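You operate a simulated robot arm through the tools that you are given. There is no shell and no other tool.

You run a simulated robot arm. Do the job below in one go: nothing can be reset, and whatever is moved stays where it is left.

Task
Start the pump and test the motor forward at 40 Nm.
Fine: start it once; hold the load till the screen gives a result, then load to 0 and the lever to Stop; throttles and valves stay.

Only the result counts: the job must be done as asked and must still hold three seconds after the hand-in. Knocking over, shifting, dropping, spilling or breaking anything else fails it.

Robot
A 7-joint arm with a two-finger gripper, fixed in place. Base frame: the origin is at the foot of the arm, x ahead of it, y to its left, z up. Readings come in cm, degrees, newtons and seconds.
With the tool pointing down near the work surface it reaches from about 34 to 72 cm from the base axis. Its first joint turns from -66.0 to 66.0 degrees. Payload 2.45 kg.
The tool frame sits at the grasp point between the pads (the TCP): z along the fingers, y along the line on which they close. The tips reach 2.6 cm beyond it. The gripper opens to 9.6 cm. The gripper's body begins 6.9 cm behind the TCP.
Orientation is told as [roll, pitch, yaw] about the base's x, y, z axes, in that order, counted from this pose: with the fingers straight down and closing along the base's y, the tool's x points along the base's -x, its y along +y and its z along -z.

Tools
- The arm moves only by the tool step_arm. Its argument "rows" is a list of rows, each an object of numbers (a shift or turn left out is 0, a gripper value left out holds the last): "x", "y", "z": the shift along the base's x, y, z in m; "wx", "wy", "wz": the turn, a rotation vector about the base's x, y, z in degrees; "gripper": the finger opening in m, from 0 to 0.096. In form: [{"x": .., "y": .., "z": .., "wx": .., "wy": .., "wz": .., "gripper": ..}, ...]. A call has 1 to 20 rows; each row shifts and turns the commanded pose from where the row before left it. Rows are played at 5 a second. More than 5 cm and 8.6 degrees between two rows, or a gripper value outside its range, and nothing of the call is played. A pose out of reach is approached as far as the arm can. The call stops where the force on the tool passes 40 N (or 10 N more than at its start, if that is more) or the arm is blocked; 0.2 s more then pass. The fingers move at their own pace and stop on an object; they squeeze with about 38 N. The grip force told is the motor's: it shows also when the fingers shut on nothing. Time passes only in rows, and 0.2 s behind the last, so rows that do not move let the fingers close. The reply holds the time, the measured pose of the TCP, the force on the tool along the base axes, the opening and the grip force, in the units named above and with some noise, with the torque about the TCP (base axes, N m) and any sound that the robot's microphone picked up, and new pictures: "views" is both (left out), scene, wrist or none.
- Cameras (640 x 400 px; columns grow to the right, rows downward): "scene" is fixed at [12.38, -37.37, 143.65]; the picture's right is [0.98, -0.17, 0.00], its down [-0.10, -0.57, -0.82] and it looks along [0.14, 0.80, -0.58] (base axes); focal length 358 px, centre (320, 200). "wrist" rides on the gripper at [8.2, 0.3, -9.8] in the tool frame; the picture's right is [-0.04, 1.00, 0.00], its down [-0.73, -0.03, -0.68] and it looks along [-0.68, -0.03, 0.73] (tool axes); focal length 256 px, centre (320, 200). There is no depth. A picture from a camera that has moved, and an enlarged one, comes with that camera's place and axes in the base frame and with its lens. The place of the scene camera against the robot may be out by one fixed shift of up to 1.8 cm in any direction.
- inspect(camera, box): a new picture of the part [left, top, right, bottom] of that camera's present view, enlarged. The clock stands still meanwhile.
- hand_in(): hands the job in; it is judged then, once.

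Places have to be worked out from the pictures, the camera data and where the tool is seen. Open the gripper and draw the arm clear of the work before you hand the job in, unless the task says otherwise.

The tools are called after "Request:" as name(argument=value, ...) on one line, values as JSON. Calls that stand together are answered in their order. step_arm: Moves the arm, as the interface text tells. Its arguments: {"type":"object","properties":{"rows":{"type":"array"},"views":{"type":"string","enum":["both","scene","wrist","none"]}},"required":["rows"]} The other tools are called the same way: inspect (camera, box) takes an enlarged picture of a part of a camera's view; hand_in () hands the job in.

At the start:

```text
time_s: 0.0
position: [40.03, 17.08, 110.7]
ee_rot: [0.1, -0.1, 0.0]
force: [-0.5, 0.5, 0.8]
wrist_torque: [-0.01, -0.01, -0.01]
opening: 9.6
grip_force: 0.1
```

scene: 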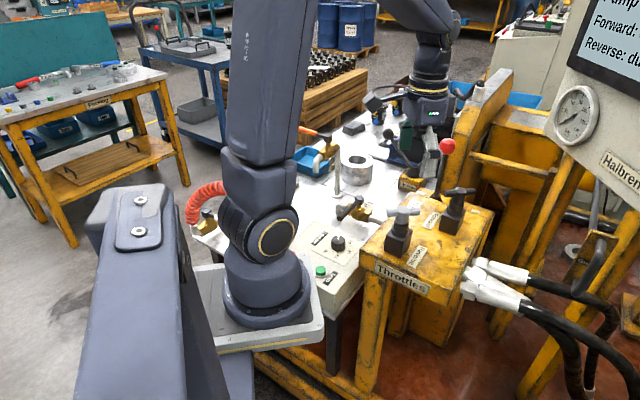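
wrist: 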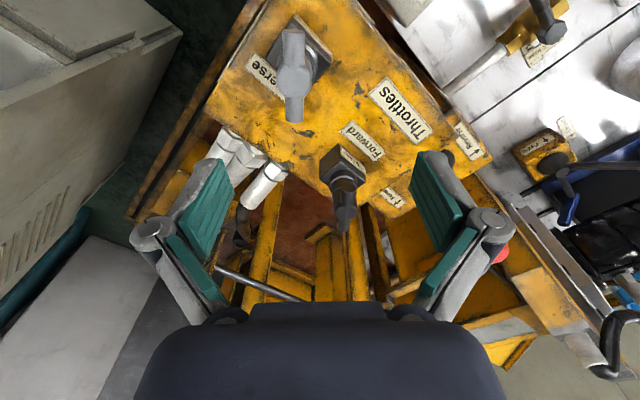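

I begin by enlarging parts of the scene to read the labels, the screen and find the controls.

Request:
inspect(camera="scene", box=[280, 180, 480, 305])

Request:
inspect(camera="scene", box=[480, 0, 640, 200])

Request:
inspect(camera="scene", box=[180, 80, 480, 260])

Request:
inspect(camera="wrist", box=[120, 0, 640, 325])

```text
3.20 times, centred on (380, 242) of scene
camera zoom: at [12.38, -37.37, 143.65], right [0.98, -0.17, 0.0], down [-0.1, -0.57, -0.82], along [0.14, 0.8, -0.58], focal length 1145 px, centre (128, 64)
```

zoom: 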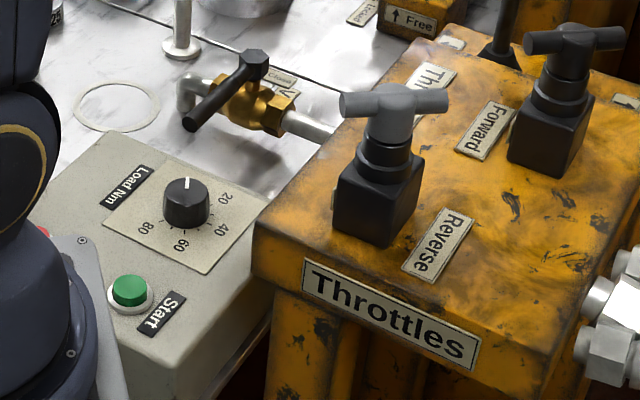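

```text
2.00 times, centred on (560, 100) of scene
camera zoom: at [12.38, -37.37, 143.65], right [0.98, -0.17, 0.0], down [-0.1, -0.57, -0.82], along [0.14, 0.8, -0.58], focal length 716 px, centre (-160, 400)
```

zoom: 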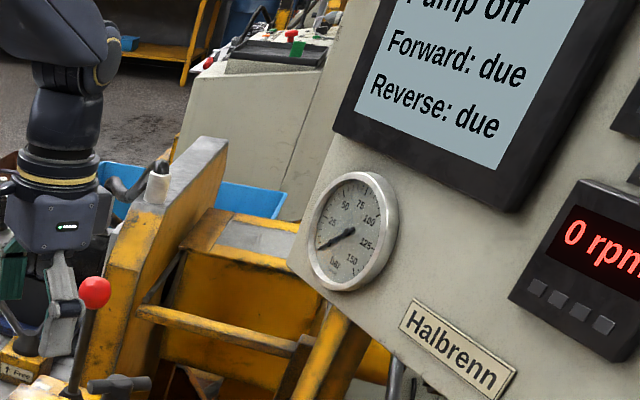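

```text
2.13 times, centred on (330, 170) of scene
camera zoom: at [12.38, -37.37, 143.65], right [0.98, -0.17, 0.0], down [-0.1, -0.57, -0.82], along [0.14, 0.8, -0.58], focal length 764 px, centre (299, 264)
```

zoom: 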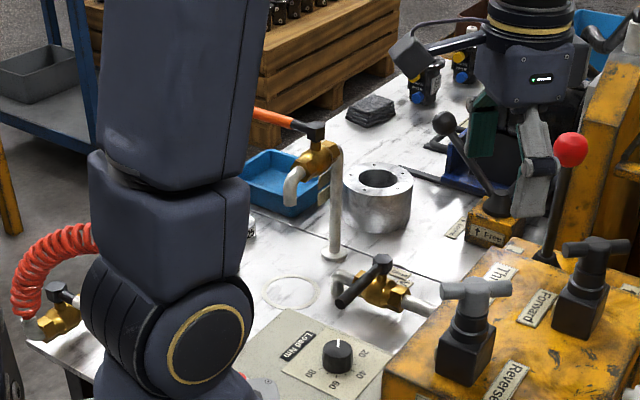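

```text
1.23 times, centred on (380, 162) of wrist
camera zoom: at [31.8, 17.28, 120.53], right [0.04, 1.0, 0.0], down [0.73, -0.03, 0.68], along [0.68, -0.03, -0.73], focal length 315 px, centre (246, 246)
```

zoom: 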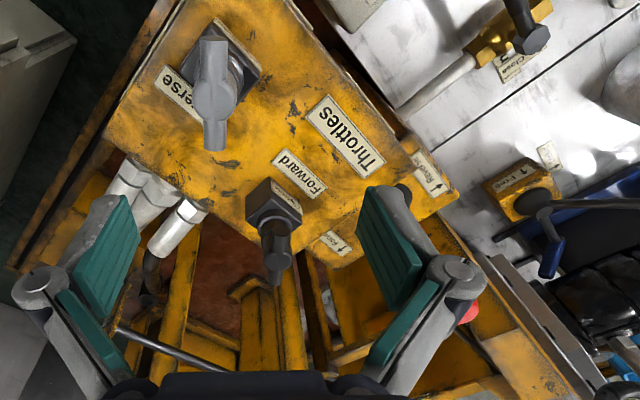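

The throttle block top triangulates to about z≈91, with Start button and Load knob on the panel nearer the base. I zoom further on the lever, the free/lock lever and the panel labels.

Request:
inspect(camera="wrist", box=[320, 80, 520, 205])

Request:
inspect(camera="wrist", box=[440, 0, 640, 125])

Request:
inspect(camera="wrist", box=[440, 100, 640, 400])

Request:
inspect(camera="scene", box=[380, 130, 500, 230])

Request:
inspect(camera="scene", box=[290, 220, 380, 300])

```text
3.20 times, centred on (420, 142) of wrist
camera zoom: at [31.8, 17.28, 120.53], right [0.04, 1.0, 0.0], down [0.73, -0.03, 0.68], along [0.68, -0.03, -0.73], focal length 819 px, centre (0, 384)
```

zoom: 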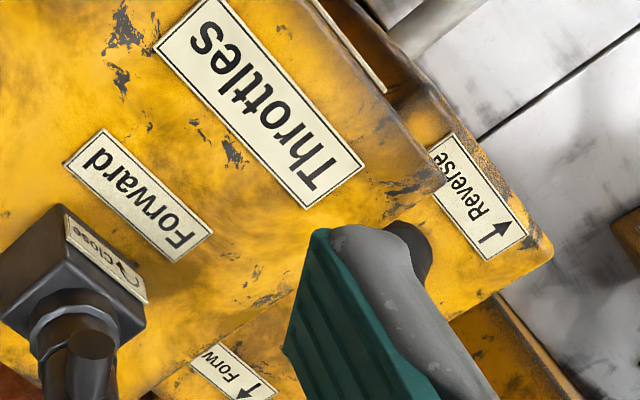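

```text
3.20 times, centred on (540, 62) of wrist
camera zoom: at [31.8, 17.28, 120.53], right [0.04, 1.0, 0.0], down [0.73, -0.03, 0.68], along [0.68, -0.03, -0.73], focal length 819 px, centre (-384, 640)
```

zoom: 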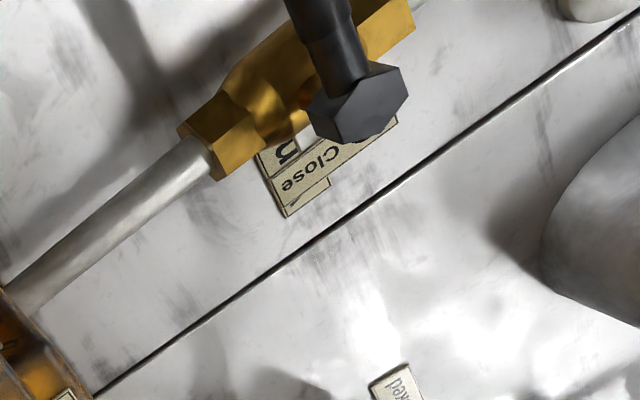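

```text
1.33 times, centred on (540, 250) of wrist
camera zoom: at [31.8, 17.28, 120.53], right [0.04, 1.0, 0.0], down [0.73, -0.03, 0.68], along [0.68, -0.03, -0.73], focal length 341 px, centre (27, 133)
```

zoom: 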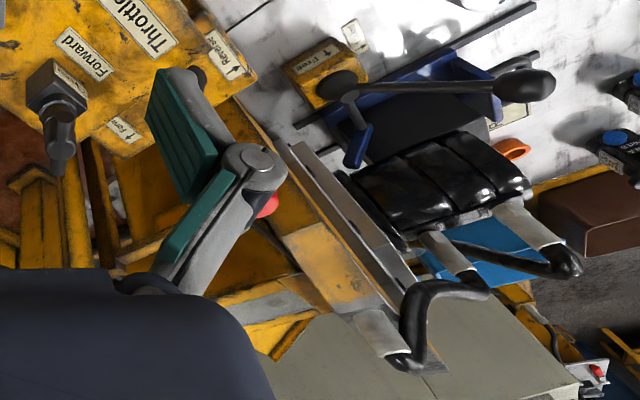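

```text
4.00 times, centred on (440, 180) of scene
camera zoom: at [12.38, -37.37, 143.65], right [0.98, -0.17, 0.0], down [-0.1, -0.57, -0.82], along [0.14, 0.8, -0.58], focal length 1432 px, centre (-160, 280)
```

zoom: 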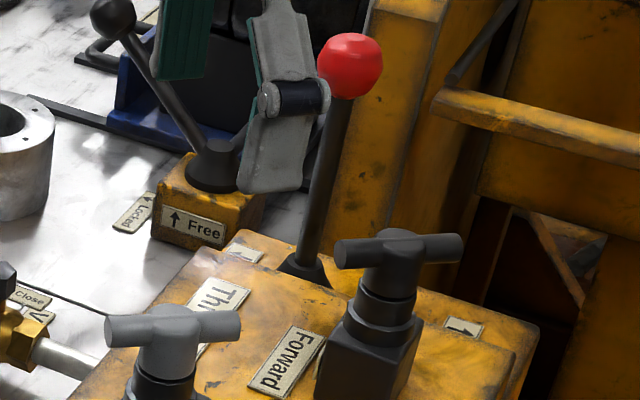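

```text
5.00 times, centred on (335, 260) of scene
camera zoom: at [12.38, -37.37, 143.65], right [0.98, -0.17, 0.0], down [-0.1, -0.57, -0.82], along [0.14, 0.8, -0.58], focal length 1789 px, centre (245, -100)
```

zoom: 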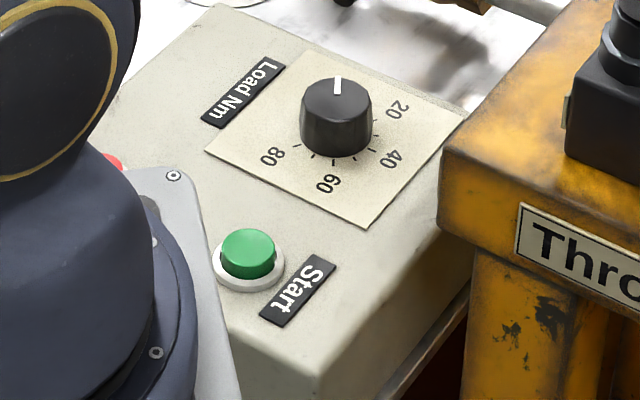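

The lever (red ball, about (58,38,102)) stands between Reverse and Forward tags on a lower step, and the knob and Start button lie near (27,22) and (22,16). I tilt the gripper so the wrist camera looks straight down to map everything.

Request:
step_arm(rows=[{"x": -0.015, "z": 0.01, "wy": 8.5}, {"x": -0.015, "z": 0.01, "wy": 8.5}, {"x": -0.015, "z": 0.01, "wy": 8.5}, {"x": -0.015, "z": 0.01, "wy": 8.5}, {"x": -0.01, "z": 0.0, "wy": 8.5}, {}], views="both")

```text
time_s: 1.4
position: [33.02, 16.99, 114.53]
ee_rot: [0.0, 42.6, 0.1]
force: [-0.2, 0.0, -0.2]
wrist_torque: [0.01, 0.02, -0.01]
opening: 9.58
grip_force: 0.1
camera wrist: at [33.61, 17.28, 127.5], right [0.03, 1.0, -0.03], down [1.0, -0.03, 0.0], along [0.0, -0.03, -1.0], focal length 256 px, centre (320, 200)
```

scene: 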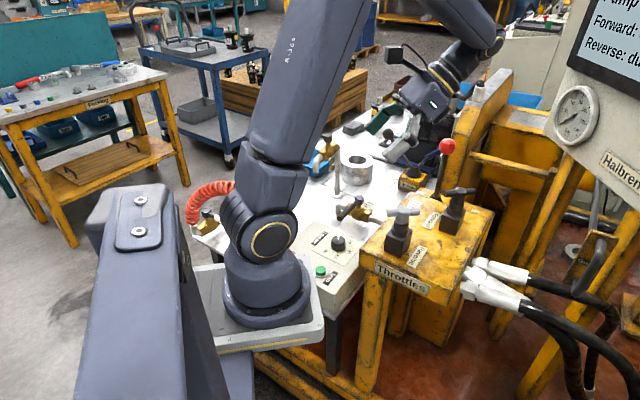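
wrist: 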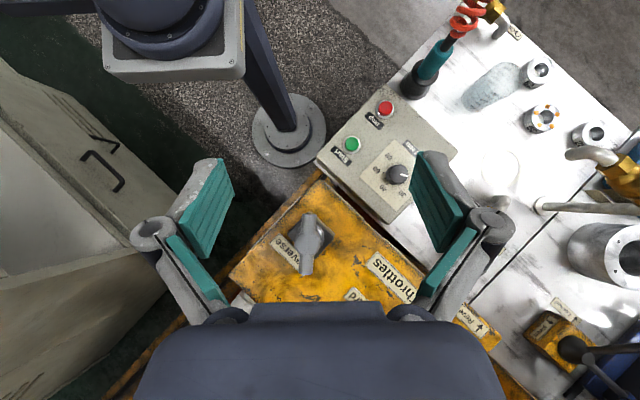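

Now there is a top-down view: Start ≈(23,22,79), Load knob ≈(29,31,80), red Stop button ≈(17,28.5). I zoom in on the panel and the right side of the picture.

Request:
inspect(camera="wrist", box=[310, 80, 470, 230])

Request:
inspect(camera="wrist", box=[440, 240, 640, 400])

Request:
inspect(camera="scene", box=[360, 120, 500, 250])

Request:
inspect(camera="scene", box=[280, 120, 440, 240])

```text
2.67 times, centred on (390, 155) of wrist
camera zoom: at [33.61, 17.28, 127.5], right [0.03, 1.0, -0.03], down [1.0, -0.03, 0.0], along [0.0, -0.03, -1.0], focal length 683 px, centre (133, 320)
```

zoom: 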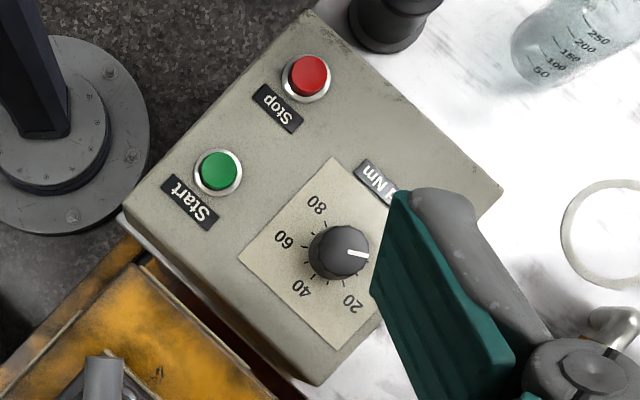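

```text
2.50 times, centred on (540, 320) of wrist
camera zoom: at [33.61, 17.28, 127.5], right [0.03, 1.0, -0.03], down [1.0, -0.03, 0.0], along [0.0, -0.03, -1.0], focal length 640 px, centre (-230, -100)
```

zoom: 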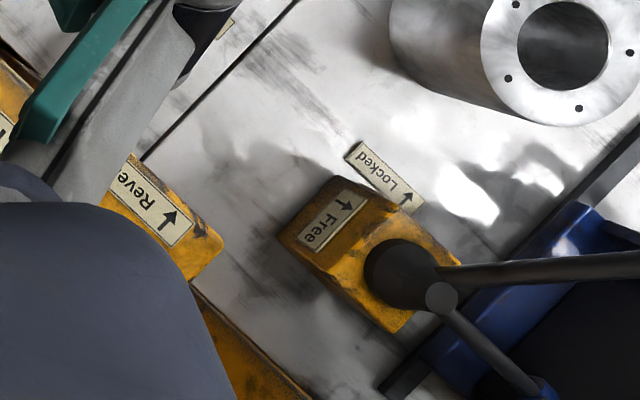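

```text
3.08 times, centred on (430, 185) of scene
camera zoom: at [12.38, -37.37, 143.65], right [0.98, -0.17, 0.0], down [-0.1, -0.57, -0.82], along [0.14, 0.8, -0.58], focal length 1101 px, centre (-18, 246)
```

zoom: 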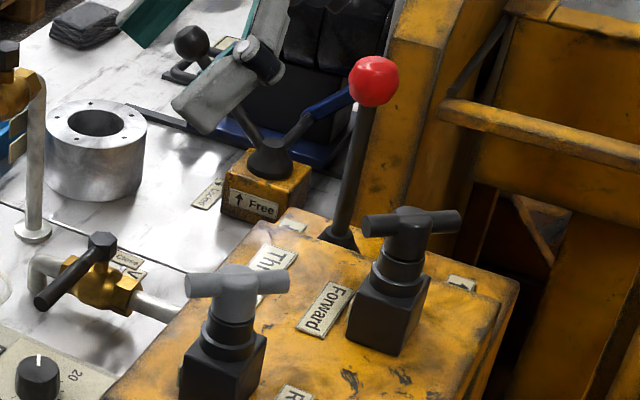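

```text
3.33 times, centred on (360, 180) of scene
camera zoom: at [12.38, -37.37, 143.65], right [0.98, -0.17, 0.0], down [-0.1, -0.57, -0.82], along [0.14, 0.8, -0.58], focal length 1193 px, centre (187, 267)
```

zoom: 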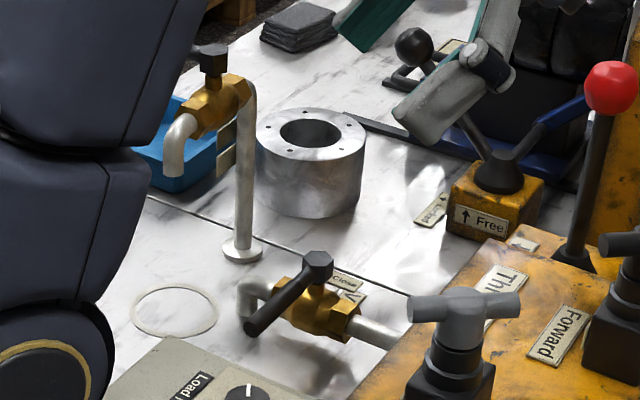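

The pointer is at the 0 side; 40 lies roughly a 115° clockwise turn away. Before touching anything I move up and over toward +y to see the lever, the Free/Locked lever and the knob without the fingers in the way.

Request:
step_arm(rows=[{"x": 0.0, "y": 0.04, "z": 0.01}, {"x": 0.02, "y": 0.04, "z": 0.01}, {"x": 0.02, "y": 0.04, "z": 0.01}, {"x": 0.02, "y": 0.04}, {"x": 0.02, "y": 0.03}, {}], views="both")

```text
time_s: 2.8
position: [39.69, 33.9, 117.71]
ee_rot: [0.0, 42.5, 0.1]
force: [0.5, 0.1, 0.2]
wrist_torque: [0.01, 0.0, 0.03]
opening: 9.6
grip_force: 0.1
out of reach, approached as far as the arm can: row 5
camera wrist: at [40.23, 34.23, 130.49], right [0.03, 1.0, -0.03], down [1.0, -0.03, 0.01], along [0.0, -0.03, -1.0], focal length 256 px, centre (320, 200)
```

scene: 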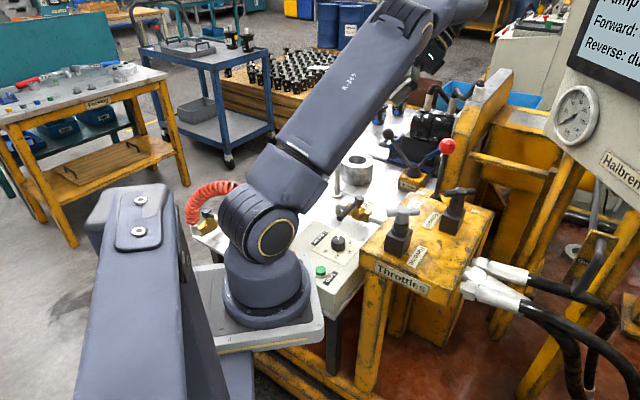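
wrist: 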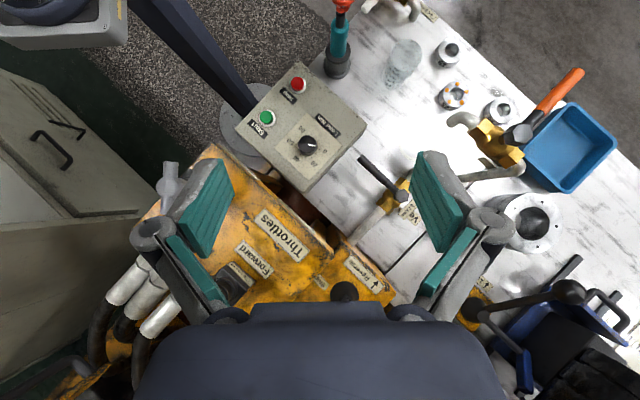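

Request:
inspect(camera="wrist", box=[220, 180, 420, 305])

Request:
inspect(camera="wrist", box=[400, 220, 640, 400])

Request:
inspect(camera="wrist", box=[220, 60, 380, 160])

Request:
inspect(camera="scene", box=[370, 70, 530, 230])

```text
3.20 times, centred on (320, 242) of wrist
camera zoom: at [40.23, 34.23, 130.49], right [0.03, 1.0, -0.03], down [1.0, -0.03, 0.01], along [0.0, -0.03, -1.0], focal length 819 px, centre (320, 64)
```

zoom: 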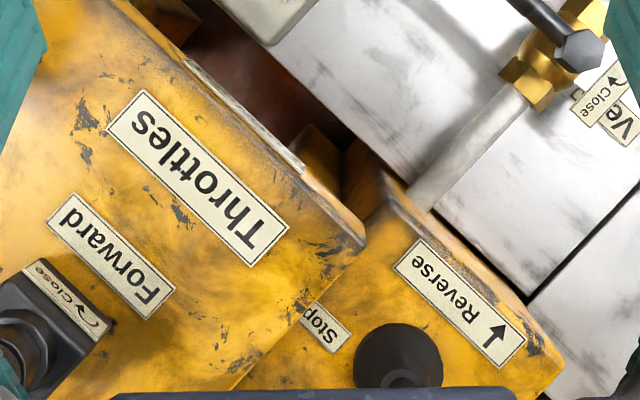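

```text
2.22 times, centred on (520, 310) of wrist
camera zoom: at [40.23, 34.23, 130.49], right [0.03, 1.0, -0.03], down [1.0, -0.03, 0.01], along [0.0, -0.03, -1.0], focal length 569 px, centre (-124, -44)
```

zoom: 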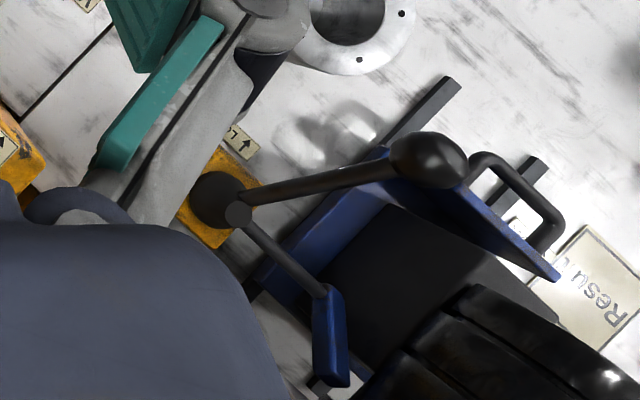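

```text
4.00 times, centred on (300, 110) of wrist
camera zoom: at [40.23, 34.23, 130.49], right [0.03, 1.0, -0.03], down [1.0, -0.03, 0.01], along [0.0, -0.03, -1.0], focal length 1024 px, centre (400, 560)
```

zoom: 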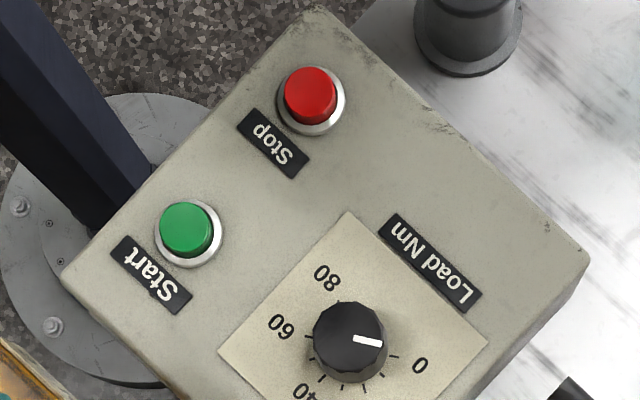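

```text
2.50 times, centred on (450, 150) of scene
camera zoom: at [12.38, -37.37, 143.65], right [0.98, -0.17, 0.0], down [-0.1, -0.57, -0.82], along [0.14, 0.8, -0.58], focal length 895 px, centre (-5, 325)
```

zoom: 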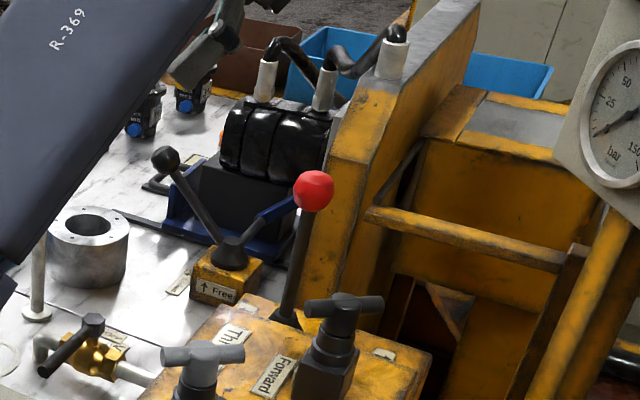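

I zoom harder on the lever tags and the Free/Locked block to read the arrows.

Request:
inspect(camera="wrist", box=[300, 240, 400, 302])

Request:
inspect(camera="scene", box=[410, 180, 490, 230])

Request:
inspect(camera="scene", box=[400, 120, 464, 200])

Request:
inspect(camera="scene", box=[520, 0, 640, 75])

```text
6.40 times, centred on (350, 271) of wrist
camera zoom: at [40.23, 34.23, 130.49], right [0.03, 1.0, -0.03], down [1.0, -0.03, 0.01], along [0.0, -0.03, -1.0], focal length 1638 px, centre (128, -254)
```

zoom: 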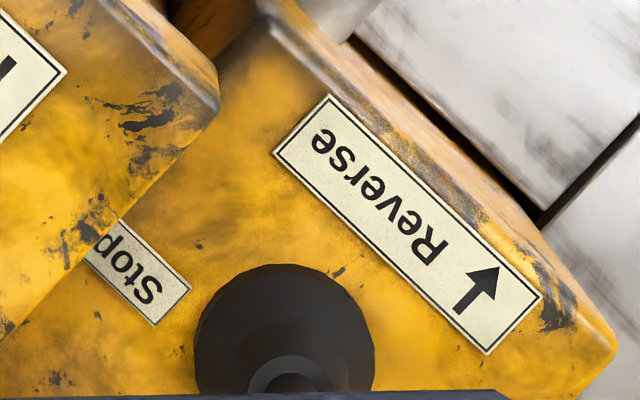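

```text
8.00 times, centred on (450, 205) of scene
camera zoom: at [12.38, -37.37, 143.65], right [0.98, -0.17, 0.0], down [-0.1, -0.57, -0.82], along [0.14, 0.8, -0.58], focal length 2863 px, centre (-720, 160)
```

zoom: 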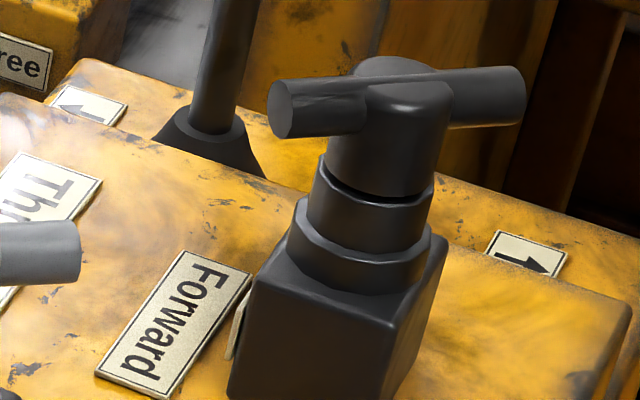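

```text
5.00 times, centred on (432, 160) of scene
camera zoom: at [12.38, -37.37, 143.65], right [0.98, -0.17, 0.0], down [-0.1, -0.57, -0.82], along [0.14, 0.8, -0.58], focal length 1789 px, centre (-240, 400)
```

zoom: 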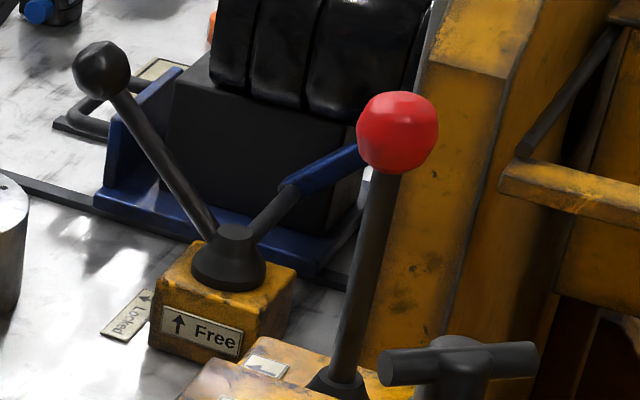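

```text
5.33 times, centred on (580, 38) of scene
camera zoom: at [12.38, -37.37, 143.65], right [0.98, -0.17, 0.0], down [-0.1, -0.57, -0.82], along [0.14, 0.8, -0.58], focal length 1909 px, centre (-1067, 1067)
```

zoom: 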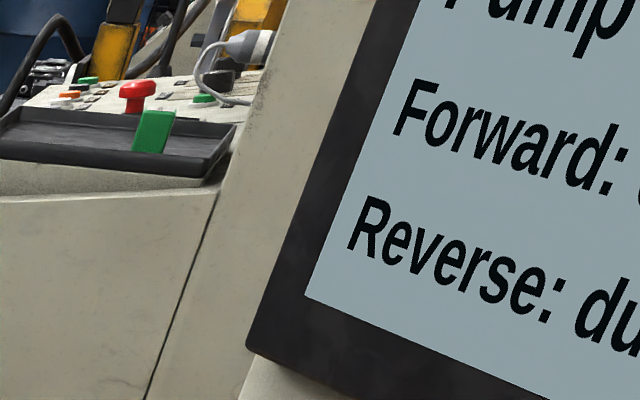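

The Reverse arrow points to (-x,+y), so Forward should be the opposite push, toward (+x,-y), with Stop in the middle (current, nearly upright). I untilt, yaw 45° and look toward the lever and the Free/Locked clamp from nearer.

Request:
step_arm(rows=[{"wy": -8.5}, {"wy": -8.5}, {"wy": -8.5}, {"wy": -8.5}, {"wy": -8.5}, {"wz": 8.5, "y": 0.01}, {"wz": 8.5, "y": 0.01, "z": -0.02}, {"wz": 8.5, "y": 0.01, "z": -0.02}, {"wz": 8.5, "y": 0.01, "z": -0.02}, {"wz": 8.5}, {}], views="both")

```text
time_s: 5.2
position: [39.66, 37.97, 111.75]
ee_rot: [0.0, 0.0, 42.6]
force: [0.0, -0.2, -0.9]
wrist_torque: [0.02, -0.01, -0.02]
opening: 9.59
grip_force: 0.0
camera wrist: at [33.4, 32.64, 121.52], right [-0.65, 0.76, 0.0], down [0.56, 0.48, 0.68], along [0.52, 0.44, -0.73], focal length 256 px, centre (320, 200)
```

scene: 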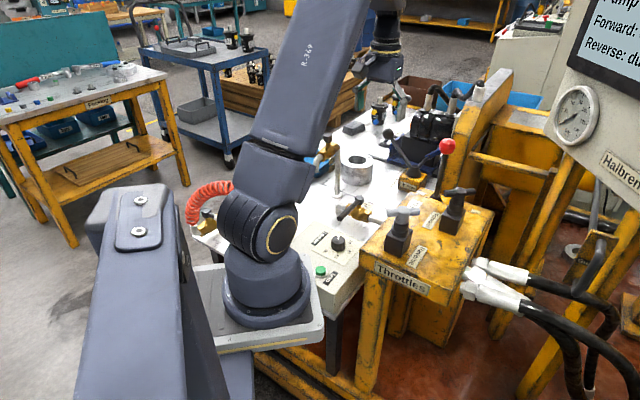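
wrist: 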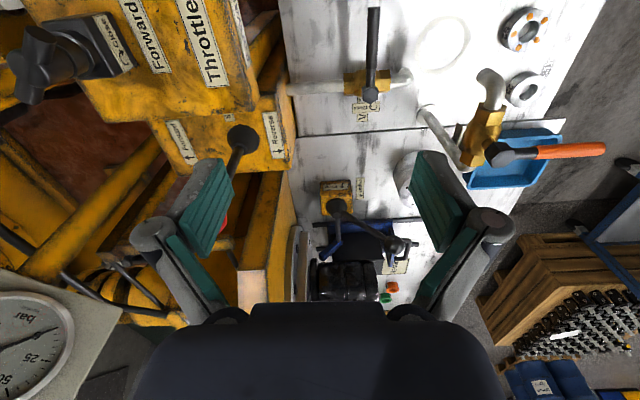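

Request:
inspect(camera="wrist", box=[140, 90, 300, 190])

Request:
inspect(camera="wrist", box=[280, 160, 440, 310])

Request:
inspect(camera="wrist", box=[0, 0, 280, 175])

Request:
inspect(camera="wrist", box=[280, 0, 600, 200])

```text
4.00 times, centred on (220, 140) of wrist
camera zoom: at [33.4, 32.64, 121.52], right [-0.65, 0.76, 0.0], down [0.56, 0.48, 0.68], along [0.52, 0.44, -0.73], focal length 1024 px, centre (720, 440)
```

zoom: 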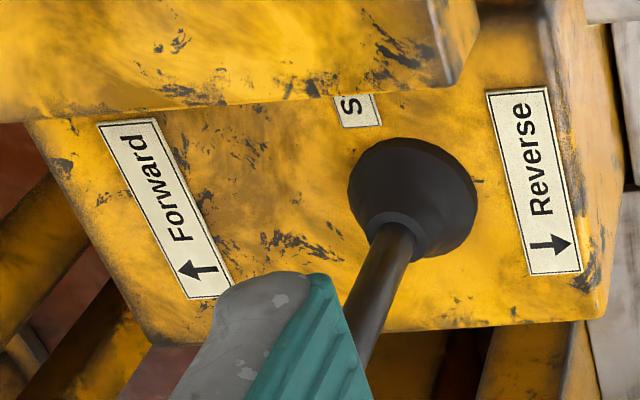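

```text
2.67 times, centred on (360, 235) of wrist
camera zoom: at [33.4, 32.64, 121.52], right [-0.65, 0.76, 0.0], down [0.56, 0.48, 0.68], along [0.52, 0.44, -0.73], focal length 683 px, centre (213, 107)
```

zoom: 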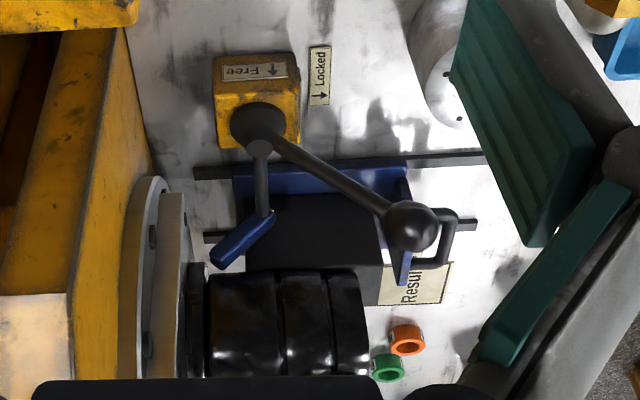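

```text
2.29 times, centred on (140, 88) of wrist
camera zoom: at [33.4, 32.64, 121.52], right [-0.65, 0.76, 0.0], down [0.56, 0.48, 0.68], along [0.52, 0.44, -0.73], focal length 585 px, centre (731, 457)
```

zoom: 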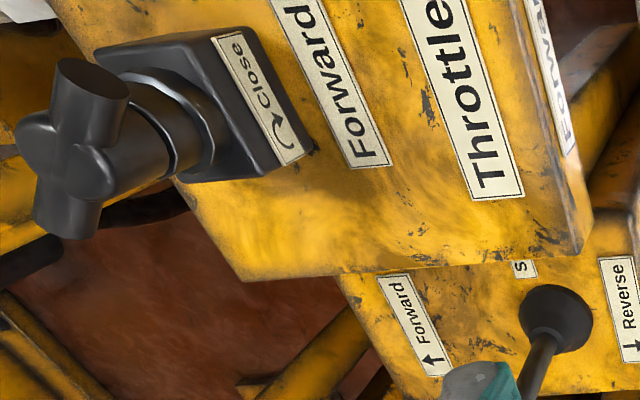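

```text
2.00 times, centred on (440, 100) of wrist
camera zoom: at [33.4, 32.64, 121.52], right [-0.65, 0.76, 0.0], down [0.56, 0.48, 0.68], along [0.52, 0.44, -0.73], focal length 512 px, centre (80, 400)
```

zoom: 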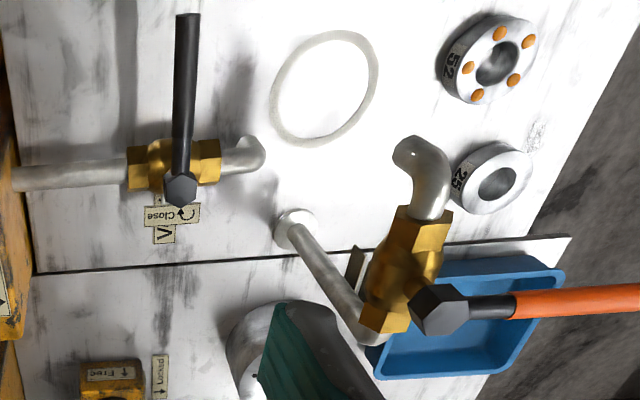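

Request:
inspect(camera="wrist", box=[325, 170, 375, 220])

Request:
inspect(camera="scene", box=[390, 100, 470, 200])

Request:
inspect(camera="wrist", box=[0, 270, 160, 400])

```text
8.00 times, centred on (350, 195) of wrist
camera zoom: at [33.4, 32.64, 121.52], right [-0.65, 0.76, 0.0], down [0.56, 0.48, 0.68], along [0.52, 0.44, -0.73], focal length 2048 px, centre (80, 240)
```

zoom: 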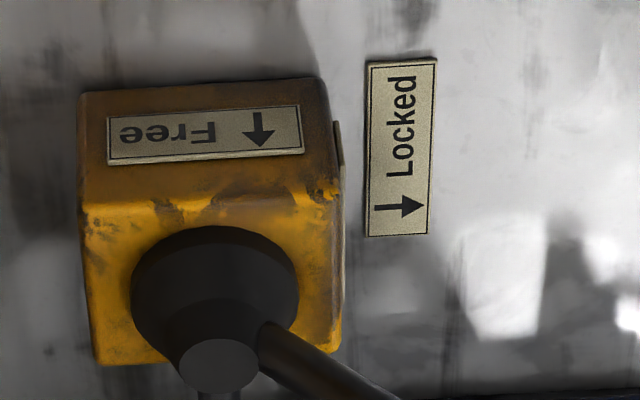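

```text
4.00 times, centred on (430, 150) of scene
camera zoom: at [12.38, -37.37, 143.65], right [0.98, -0.17, 0.0], down [-0.1, -0.57, -0.82], along [0.14, 0.8, -0.58], focal length 1432 px, centre (-120, 400)
```

zoom: 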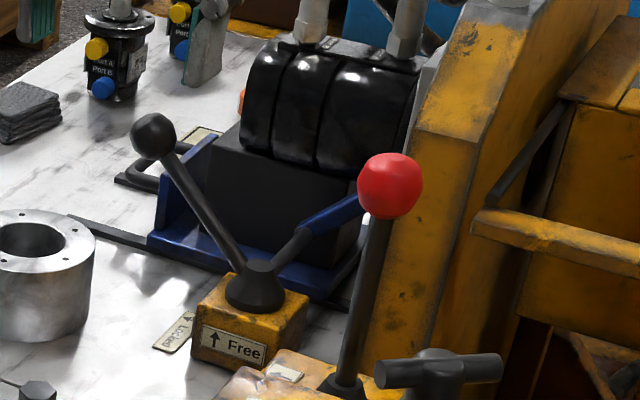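

```text
3.08 times, centred on (80, 335) of wrist
camera zoom: at [33.4, 32.64, 121.52], right [-0.65, 0.76, 0.0], down [0.56, 0.48, 0.68], along [0.52, 0.44, -0.73], focal length 788 px, centre (1058, -215)
```

zoom: 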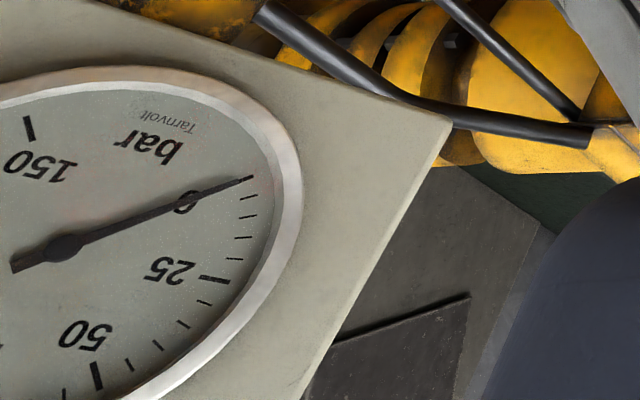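

The motor clamp lever leans along the Locked arrow, so it stays as is; Forward is a push along (+0.65,-0.76). Triangulated from the two top views: Start cap top ≈(22.9,22.2,78.1), knob top ≈(28.8,30.5,79), throttle box top z≈90.8 with its edge ~9 cm from Start. I close the fingers, lean the tool outward 20° and go above the Start button.

Request:
step_arm(rows=[{"gripper": 0.0, "x": -0.027, "y": -0.0255, "z": -0.01}, {"x": -0.027, "y": -0.0255, "z": -0.02, "wx": -4.63, "wy": 4.79}, {"x": -0.027, "y": -0.0255, "z": -0.02, "wx": -4.63, "wy": 4.79}, {"x": -0.027, "y": -0.0255, "z": -0.02, "wx": -4.63, "wy": 4.79}, {"x": -0.027, "y": -0.0255, "z": -0.02}, {"x": -0.026, "y": -0.0245, "z": -0.02}, {}], views="both")

```text
time_s: 6.8
position: [23.54, 22.68, 100.68]
ee_rot: [-0.5, 20.0, 42.4]
force: [0.0, -0.4, 0.4]
wrist_torque: [0.0, 0.04, -0.01]
opening: 0.0
grip_force: 28.1
camera wrist: at [20.12, 20.08, 112.76], right [-0.65, 0.76, -0.02], down [0.7, 0.6, 0.39], along [0.31, 0.24, -0.92], focal length 256 px, centre (320, 200)
```

scene: 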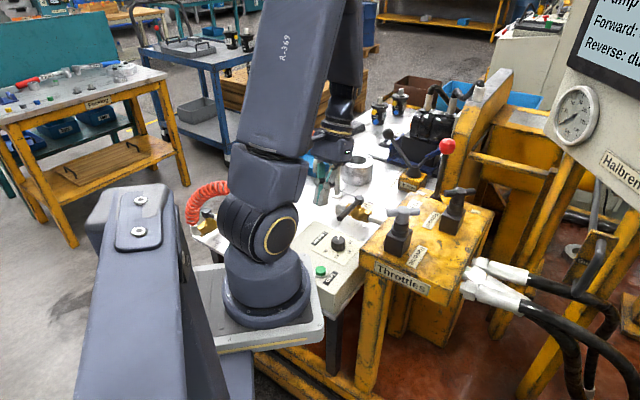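
wrist: 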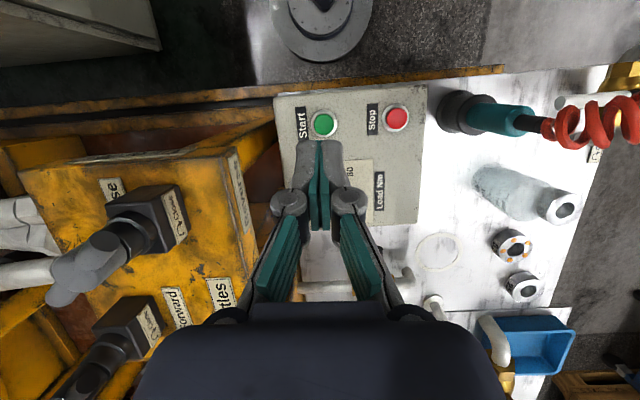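

The tips hang at about (22.9,22.1,98.2), straight above the Start cap (this view puts it at (23.1,22.3)). I go down to about 3 cm above it.

Request:
step_arm(rows=[{"x": 0.001, "y": 0.002, "z": -0.04}, {"z": -0.04}, {"z": -0.04}, {"z": -0.03}, {"z": -0.015}, {}], views="both")

```text
time_s: 8.2
position: [23.67, 22.9, 84.07]
ee_rot: [-0.6, 19.9, 42.4]
force: [0.0, -0.2, 0.3]
wrist_torque: [0.01, 0.01, 0.0]
opening: 0.0
grip_force: 28.4
camera wrist: at [20.14, 20.31, 96.12], right [-0.65, 0.76, -0.02], down [0.7, 0.6, 0.39], along [0.31, 0.24, -0.92], focal length 256 px, centre (320, 200)
```

scene: 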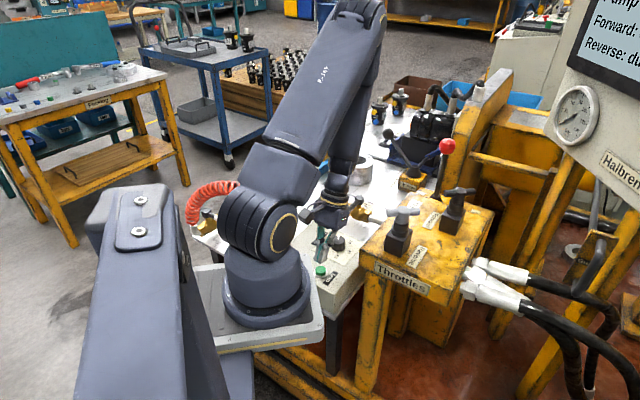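
wrist: 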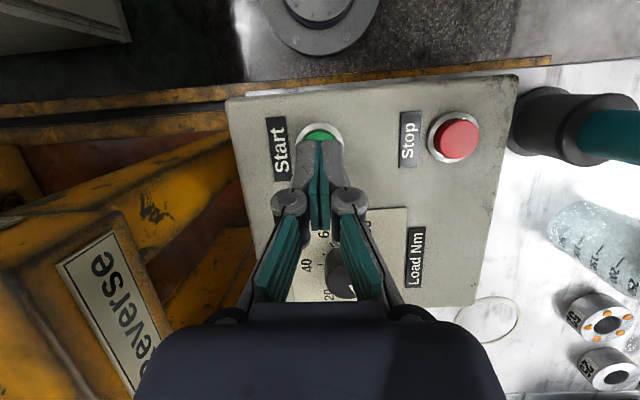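

The tips are ~3.5 cm above the green cap, centred. I go on down slowly.

Request:
step_arm(rows=[{"z": -0.01}, {"z": -0.01}, {"z": -0.008}, {}], views="both")

Request:
inspect(camera="scene", box=[290, 200, 370, 290])

```text
time_s: 9.2
position: [23.62, 22.93, 81.21]
ee_rot: [-0.6, 20.0, 42.3]
force: [-0.5, 0.0, 1.8]
wrist_torque: [-0.03, 0.04, 0.03]
opening: 0.61
grip_force: 28.2
heard: click
camera wrist: at [20.12, 20.27, 93.38], right [-0.65, 0.76, -0.02], down [0.7, 0.6, 0.39], along [0.31, 0.24, -0.92], focal length 256 px, centre (320, 200)
```

scene: 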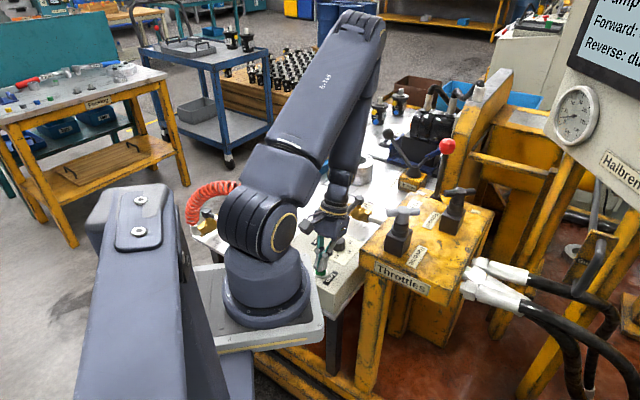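
wrist: 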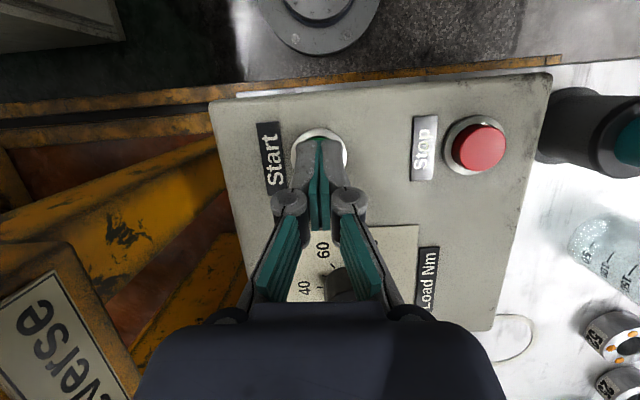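

```text
4.44 times, centred on (330, 245) of scene
camera zoom: at [12.38, -37.38, 143.65], right [0.98, -0.17, 0.0], down [-0.1, -0.57, -0.82], along [0.14, 0.8, -0.58], focal length 1591 px, centre (276, 0)
```

zoom: 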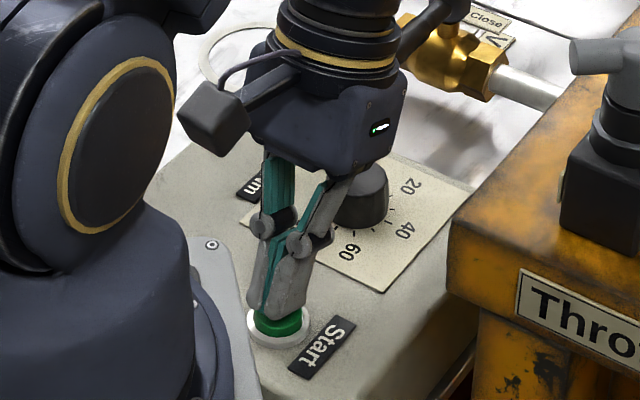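

A click was heard with the cap slightly pressed. I check the screen, gauge and rpm display before doing anything more.

Request:
inspect(camera="scene", box=[520, 0, 640, 75])

Request:
inspect(camera="scene", box=[540, 70, 640, 180])

```text
5.33 times, centred on (580, 38) of scene
camera zoom: at [12.38, -37.38, 143.65], right [0.98, -0.17, 0.0], down [-0.1, -0.57, -0.82], along [0.14, 0.8, -0.58], focal length 1909 px, centre (-1067, 1067)
```

zoom: 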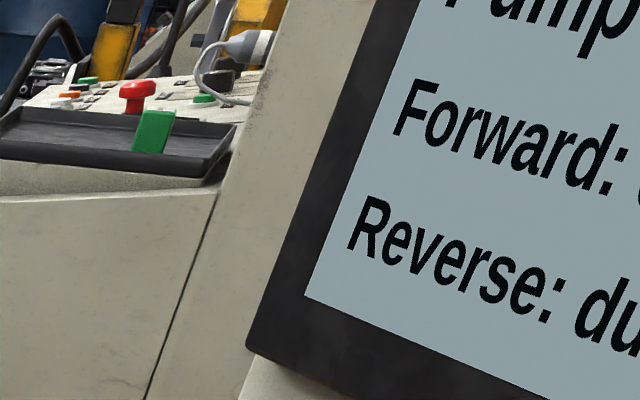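

```text
3.64 times, centred on (590, 125) of scene
camera zoom: at [12.38, -37.38, 143.65], right [0.98, -0.17, 0.0], down [-0.1, -0.57, -0.82], along [0.14, 0.8, -0.58], focal length 1301 px, centre (-662, 473)
```

zoom: 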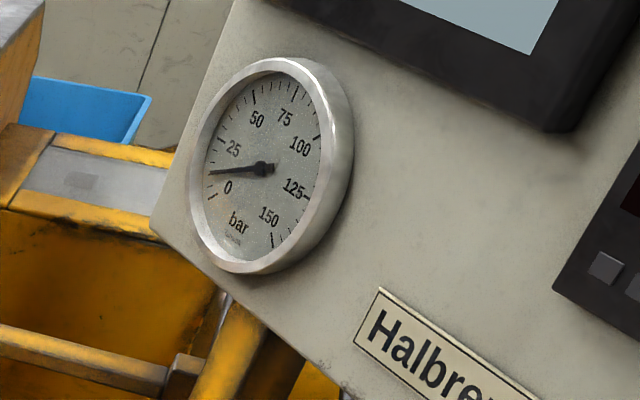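

The gauge needle has risen from 0 to ~10 bar, so the pump has started. I check the whole visible screen and rpm display.

Request:
inspect(camera="scene", box=[540, 0, 640, 130])

```text
3.08 times, centred on (590, 65) of scene
camera zoom: at [12.38, -37.38, 143.65], right [0.98, -0.17, 0.0], down [-0.1, -0.57, -0.82], along [0.14, 0.8, -0.58], focal length 1101 px, centre (-511, 615)
```

zoom: 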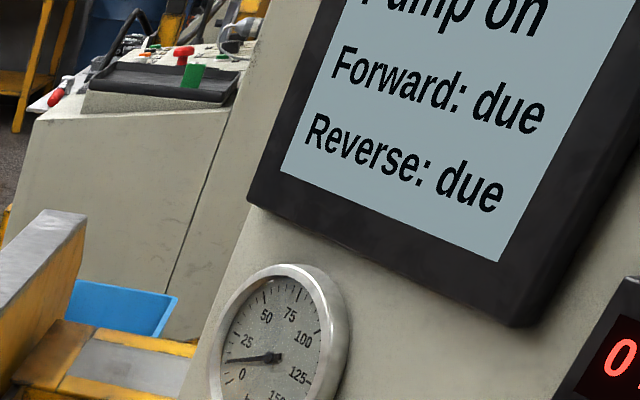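

The screen reads "Pump on". I rise straight off the button and move to a point from where the camera sees the lever ball between the opened fingers.

Request:
step_arm(rows=[{"z": 0.02}, {"z": 0.04}, {"z": 0.04}, {"z": 0.04}, {"z": 0.04, "x": 0.005}, {"z": 0.04, "x": 0.02, "wx": 4.86, "wy": -5.03}, {"z": 0.04, "x": 0.025, "wx": 4.86, "wy": -5.03}, {"z": 0.04, "x": 0.03, "wx": 4.86, "wy": -5.03}, {"z": 0.04, "x": 0.035, "y": 0.005, "gripper": 0.096}, {"z": 0.02, "x": 0.04, "y": 0.01}, {"x": 0.04, "y": 0.01}, {"x": 0.03, "y": 0.01}, {}], views="both")

```text
refused: row 9 steps farther than a row can; nothing moved
```

One row was too long; I resend it with shorter steps.

Request:
step_arm(rows=[{"z": 0.02}, {"z": 0.04}, {"z": 0.04}, {"z": 0.04}, {"z": 0.04, "x": 0.005}, {"z": 0.04, "x": 0.02, "wx": 4.86, "wy": -5.03}, {"z": 0.04, "x": 0.025, "wx": 4.86, "wy": -5.03}, {"z": 0.035, "x": 0.03, "wx": 4.86, "wy": -5.03}, {"z": 0.03, "x": 0.035, "y": 0.005, "gripper": 0.096}, {"z": 0.02, "x": 0.04, "y": 0.01}, {"x": 0.04, "y": 0.01}, {"x": 0.03, "y": 0.01}, {}], views="both")

```text
time_s: 12.0
position: [46.28, 26.51, 115.93]
ee_rot: [0.0, -1.0, 42.7]
force: [-0.5, -0.4, 0.8]
wrist_torque: [0.05, -0.05, -0.01]
opening: 9.61
grip_force: 0.0
camera wrist: at [39.83, 21.03, 125.66], right [-0.65, 0.76, 0.0], down [0.55, 0.47, 0.69], along [0.53, 0.45, -0.72], focal length 256 px, centre (320, 200)
```

scene: 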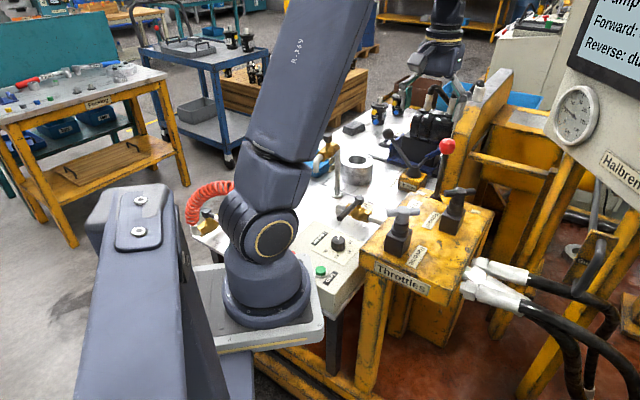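
wrist: 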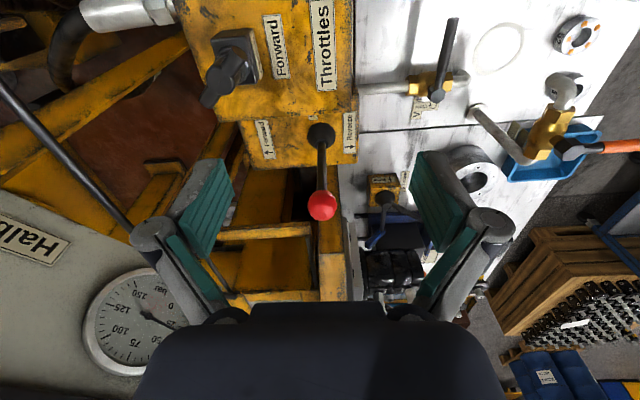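

The ball shows at the centre between the open fingers and the rod is upright on the lever's axis (Stop). Rays plus the hub give the ball at about (57.0,36.0,103). I square the yaw to 46° and move above it.

Request:
step_arm(rows=[{"x": 0.034, "y": 0.03, "wz": 1.5}, {"x": 0.034, "y": 0.03, "wz": 1.5}, {"x": 0.034, "y": 0.03, "wy": 1.0}, {"x": 0.005, "y": 0.005}, {}], views="both")

Request:
inspect(camera="scene", box=[400, 80, 500, 180])

```text
time_s: 13.2
position: [56.07, 35.23, 115.95]
ee_rot: [0.7, -0.4, 45.5]
force: [0.1, -0.1, 0.5]
wrist_torque: [0.01, 0.01, 0.01]
opening: 9.6
grip_force: 0.0
out of reach, approached as far as the arm can: row 3, 4
camera wrist: at [50.15, 29.5, 125.69], right [-0.69, 0.73, 0.01], down [0.54, 0.49, 0.68], along [0.49, 0.47, -0.73], focal length 256 px, centre (320, 200)
```

scene: 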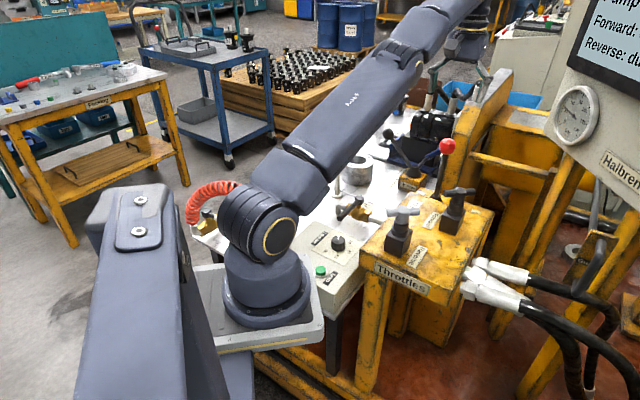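
wrist: 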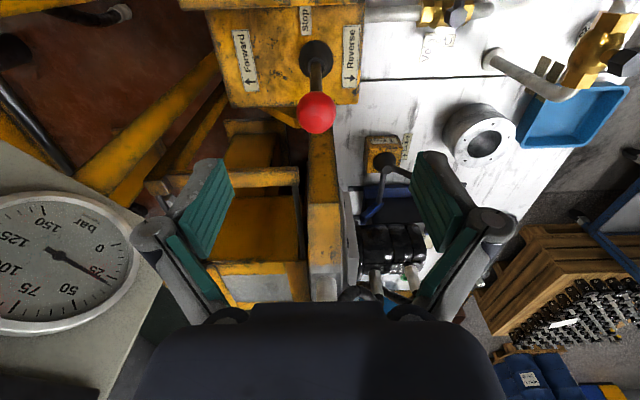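

```text
4.00 times, centred on (450, 130) of scene
camera zoom: at [12.38, -37.37, 143.65], right [0.98, -0.17, 0.0], down [-0.1, -0.57, -0.82], along [0.14, 0.8, -0.58], focal length 1432 px, centre (-200, 480)
```

zoom: 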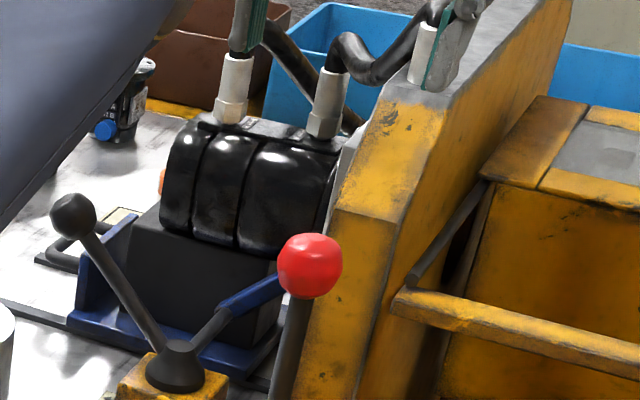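

Two close views now put the ball at (57.9,36.65,102.1). The vertical tool is at its reach limit here, so I lean the fingers outward 15° about their closing axis and check the pose.

Request:
step_arm(rows=[{"wx": 5.35, "wy": -5.25}, {"wx": 5.35, "wy": -5.25}, {}], views="none")

```text
time_s: 14.0
position: [56.09, 35.31, 115.81]
ee_rot: [0.7, -15.4, 45.4]
force: [0.4, -0.3, 0.2]
wrist_torque: [0.02, 0.01, 0.04]
opening: 9.62
grip_force: 0.0
```

Request:
step_arm(rows=[{"x": 0.018, "y": 0.0135, "z": -0.02}, {"z": -0.03}, {}], views="both")

Request:
inspect(camera="scene", box=[400, 80, 500, 180])

```text
time_s: 14.8
position: [57.98, 36.67, 110.69]
ee_rot: [0.8, -15.3, 45.5]
force: [-0.1, 0.9, 0.1]
wrist_torque: [0.01, 0.02, 0.01]
opening: 9.6
grip_force: 0.1
camera wrist: at [50.41, 29.26, 118.13], right [-0.69, 0.73, 0.02], down [0.4, 0.35, 0.85], along [0.61, 0.59, -0.53], focal length 256 px, centre (320, 200)
```

scene: 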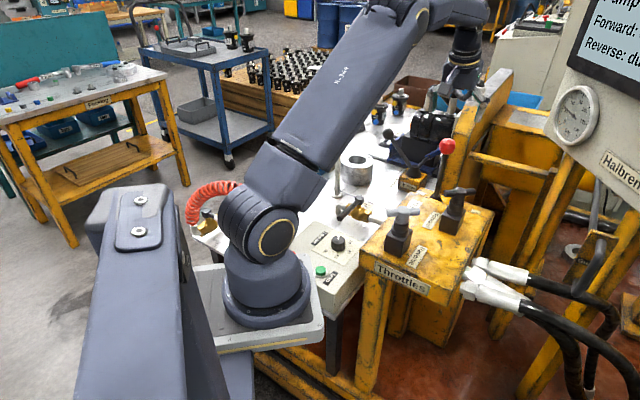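
wrist: 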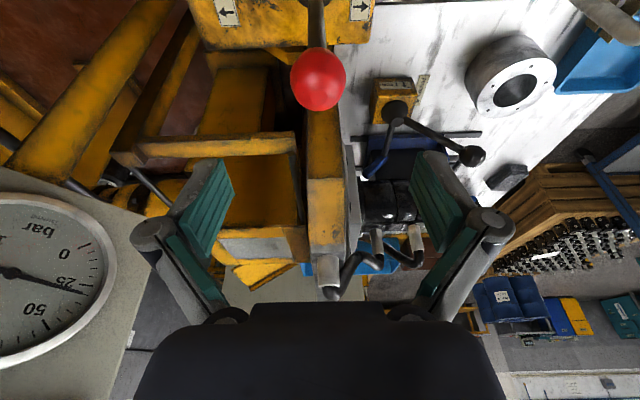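

```text
4.00 times, centred on (450, 130) of scene
camera zoom: at [12.38, -37.37, 143.65], right [0.98, -0.17, 0.0], down [-0.1, -0.57, -0.82], along [0.14, 0.8, -0.58], focal length 1432 px, centre (-200, 480)
```

zoom: 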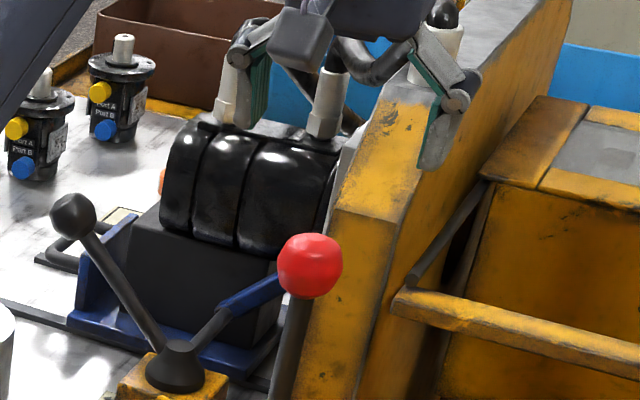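

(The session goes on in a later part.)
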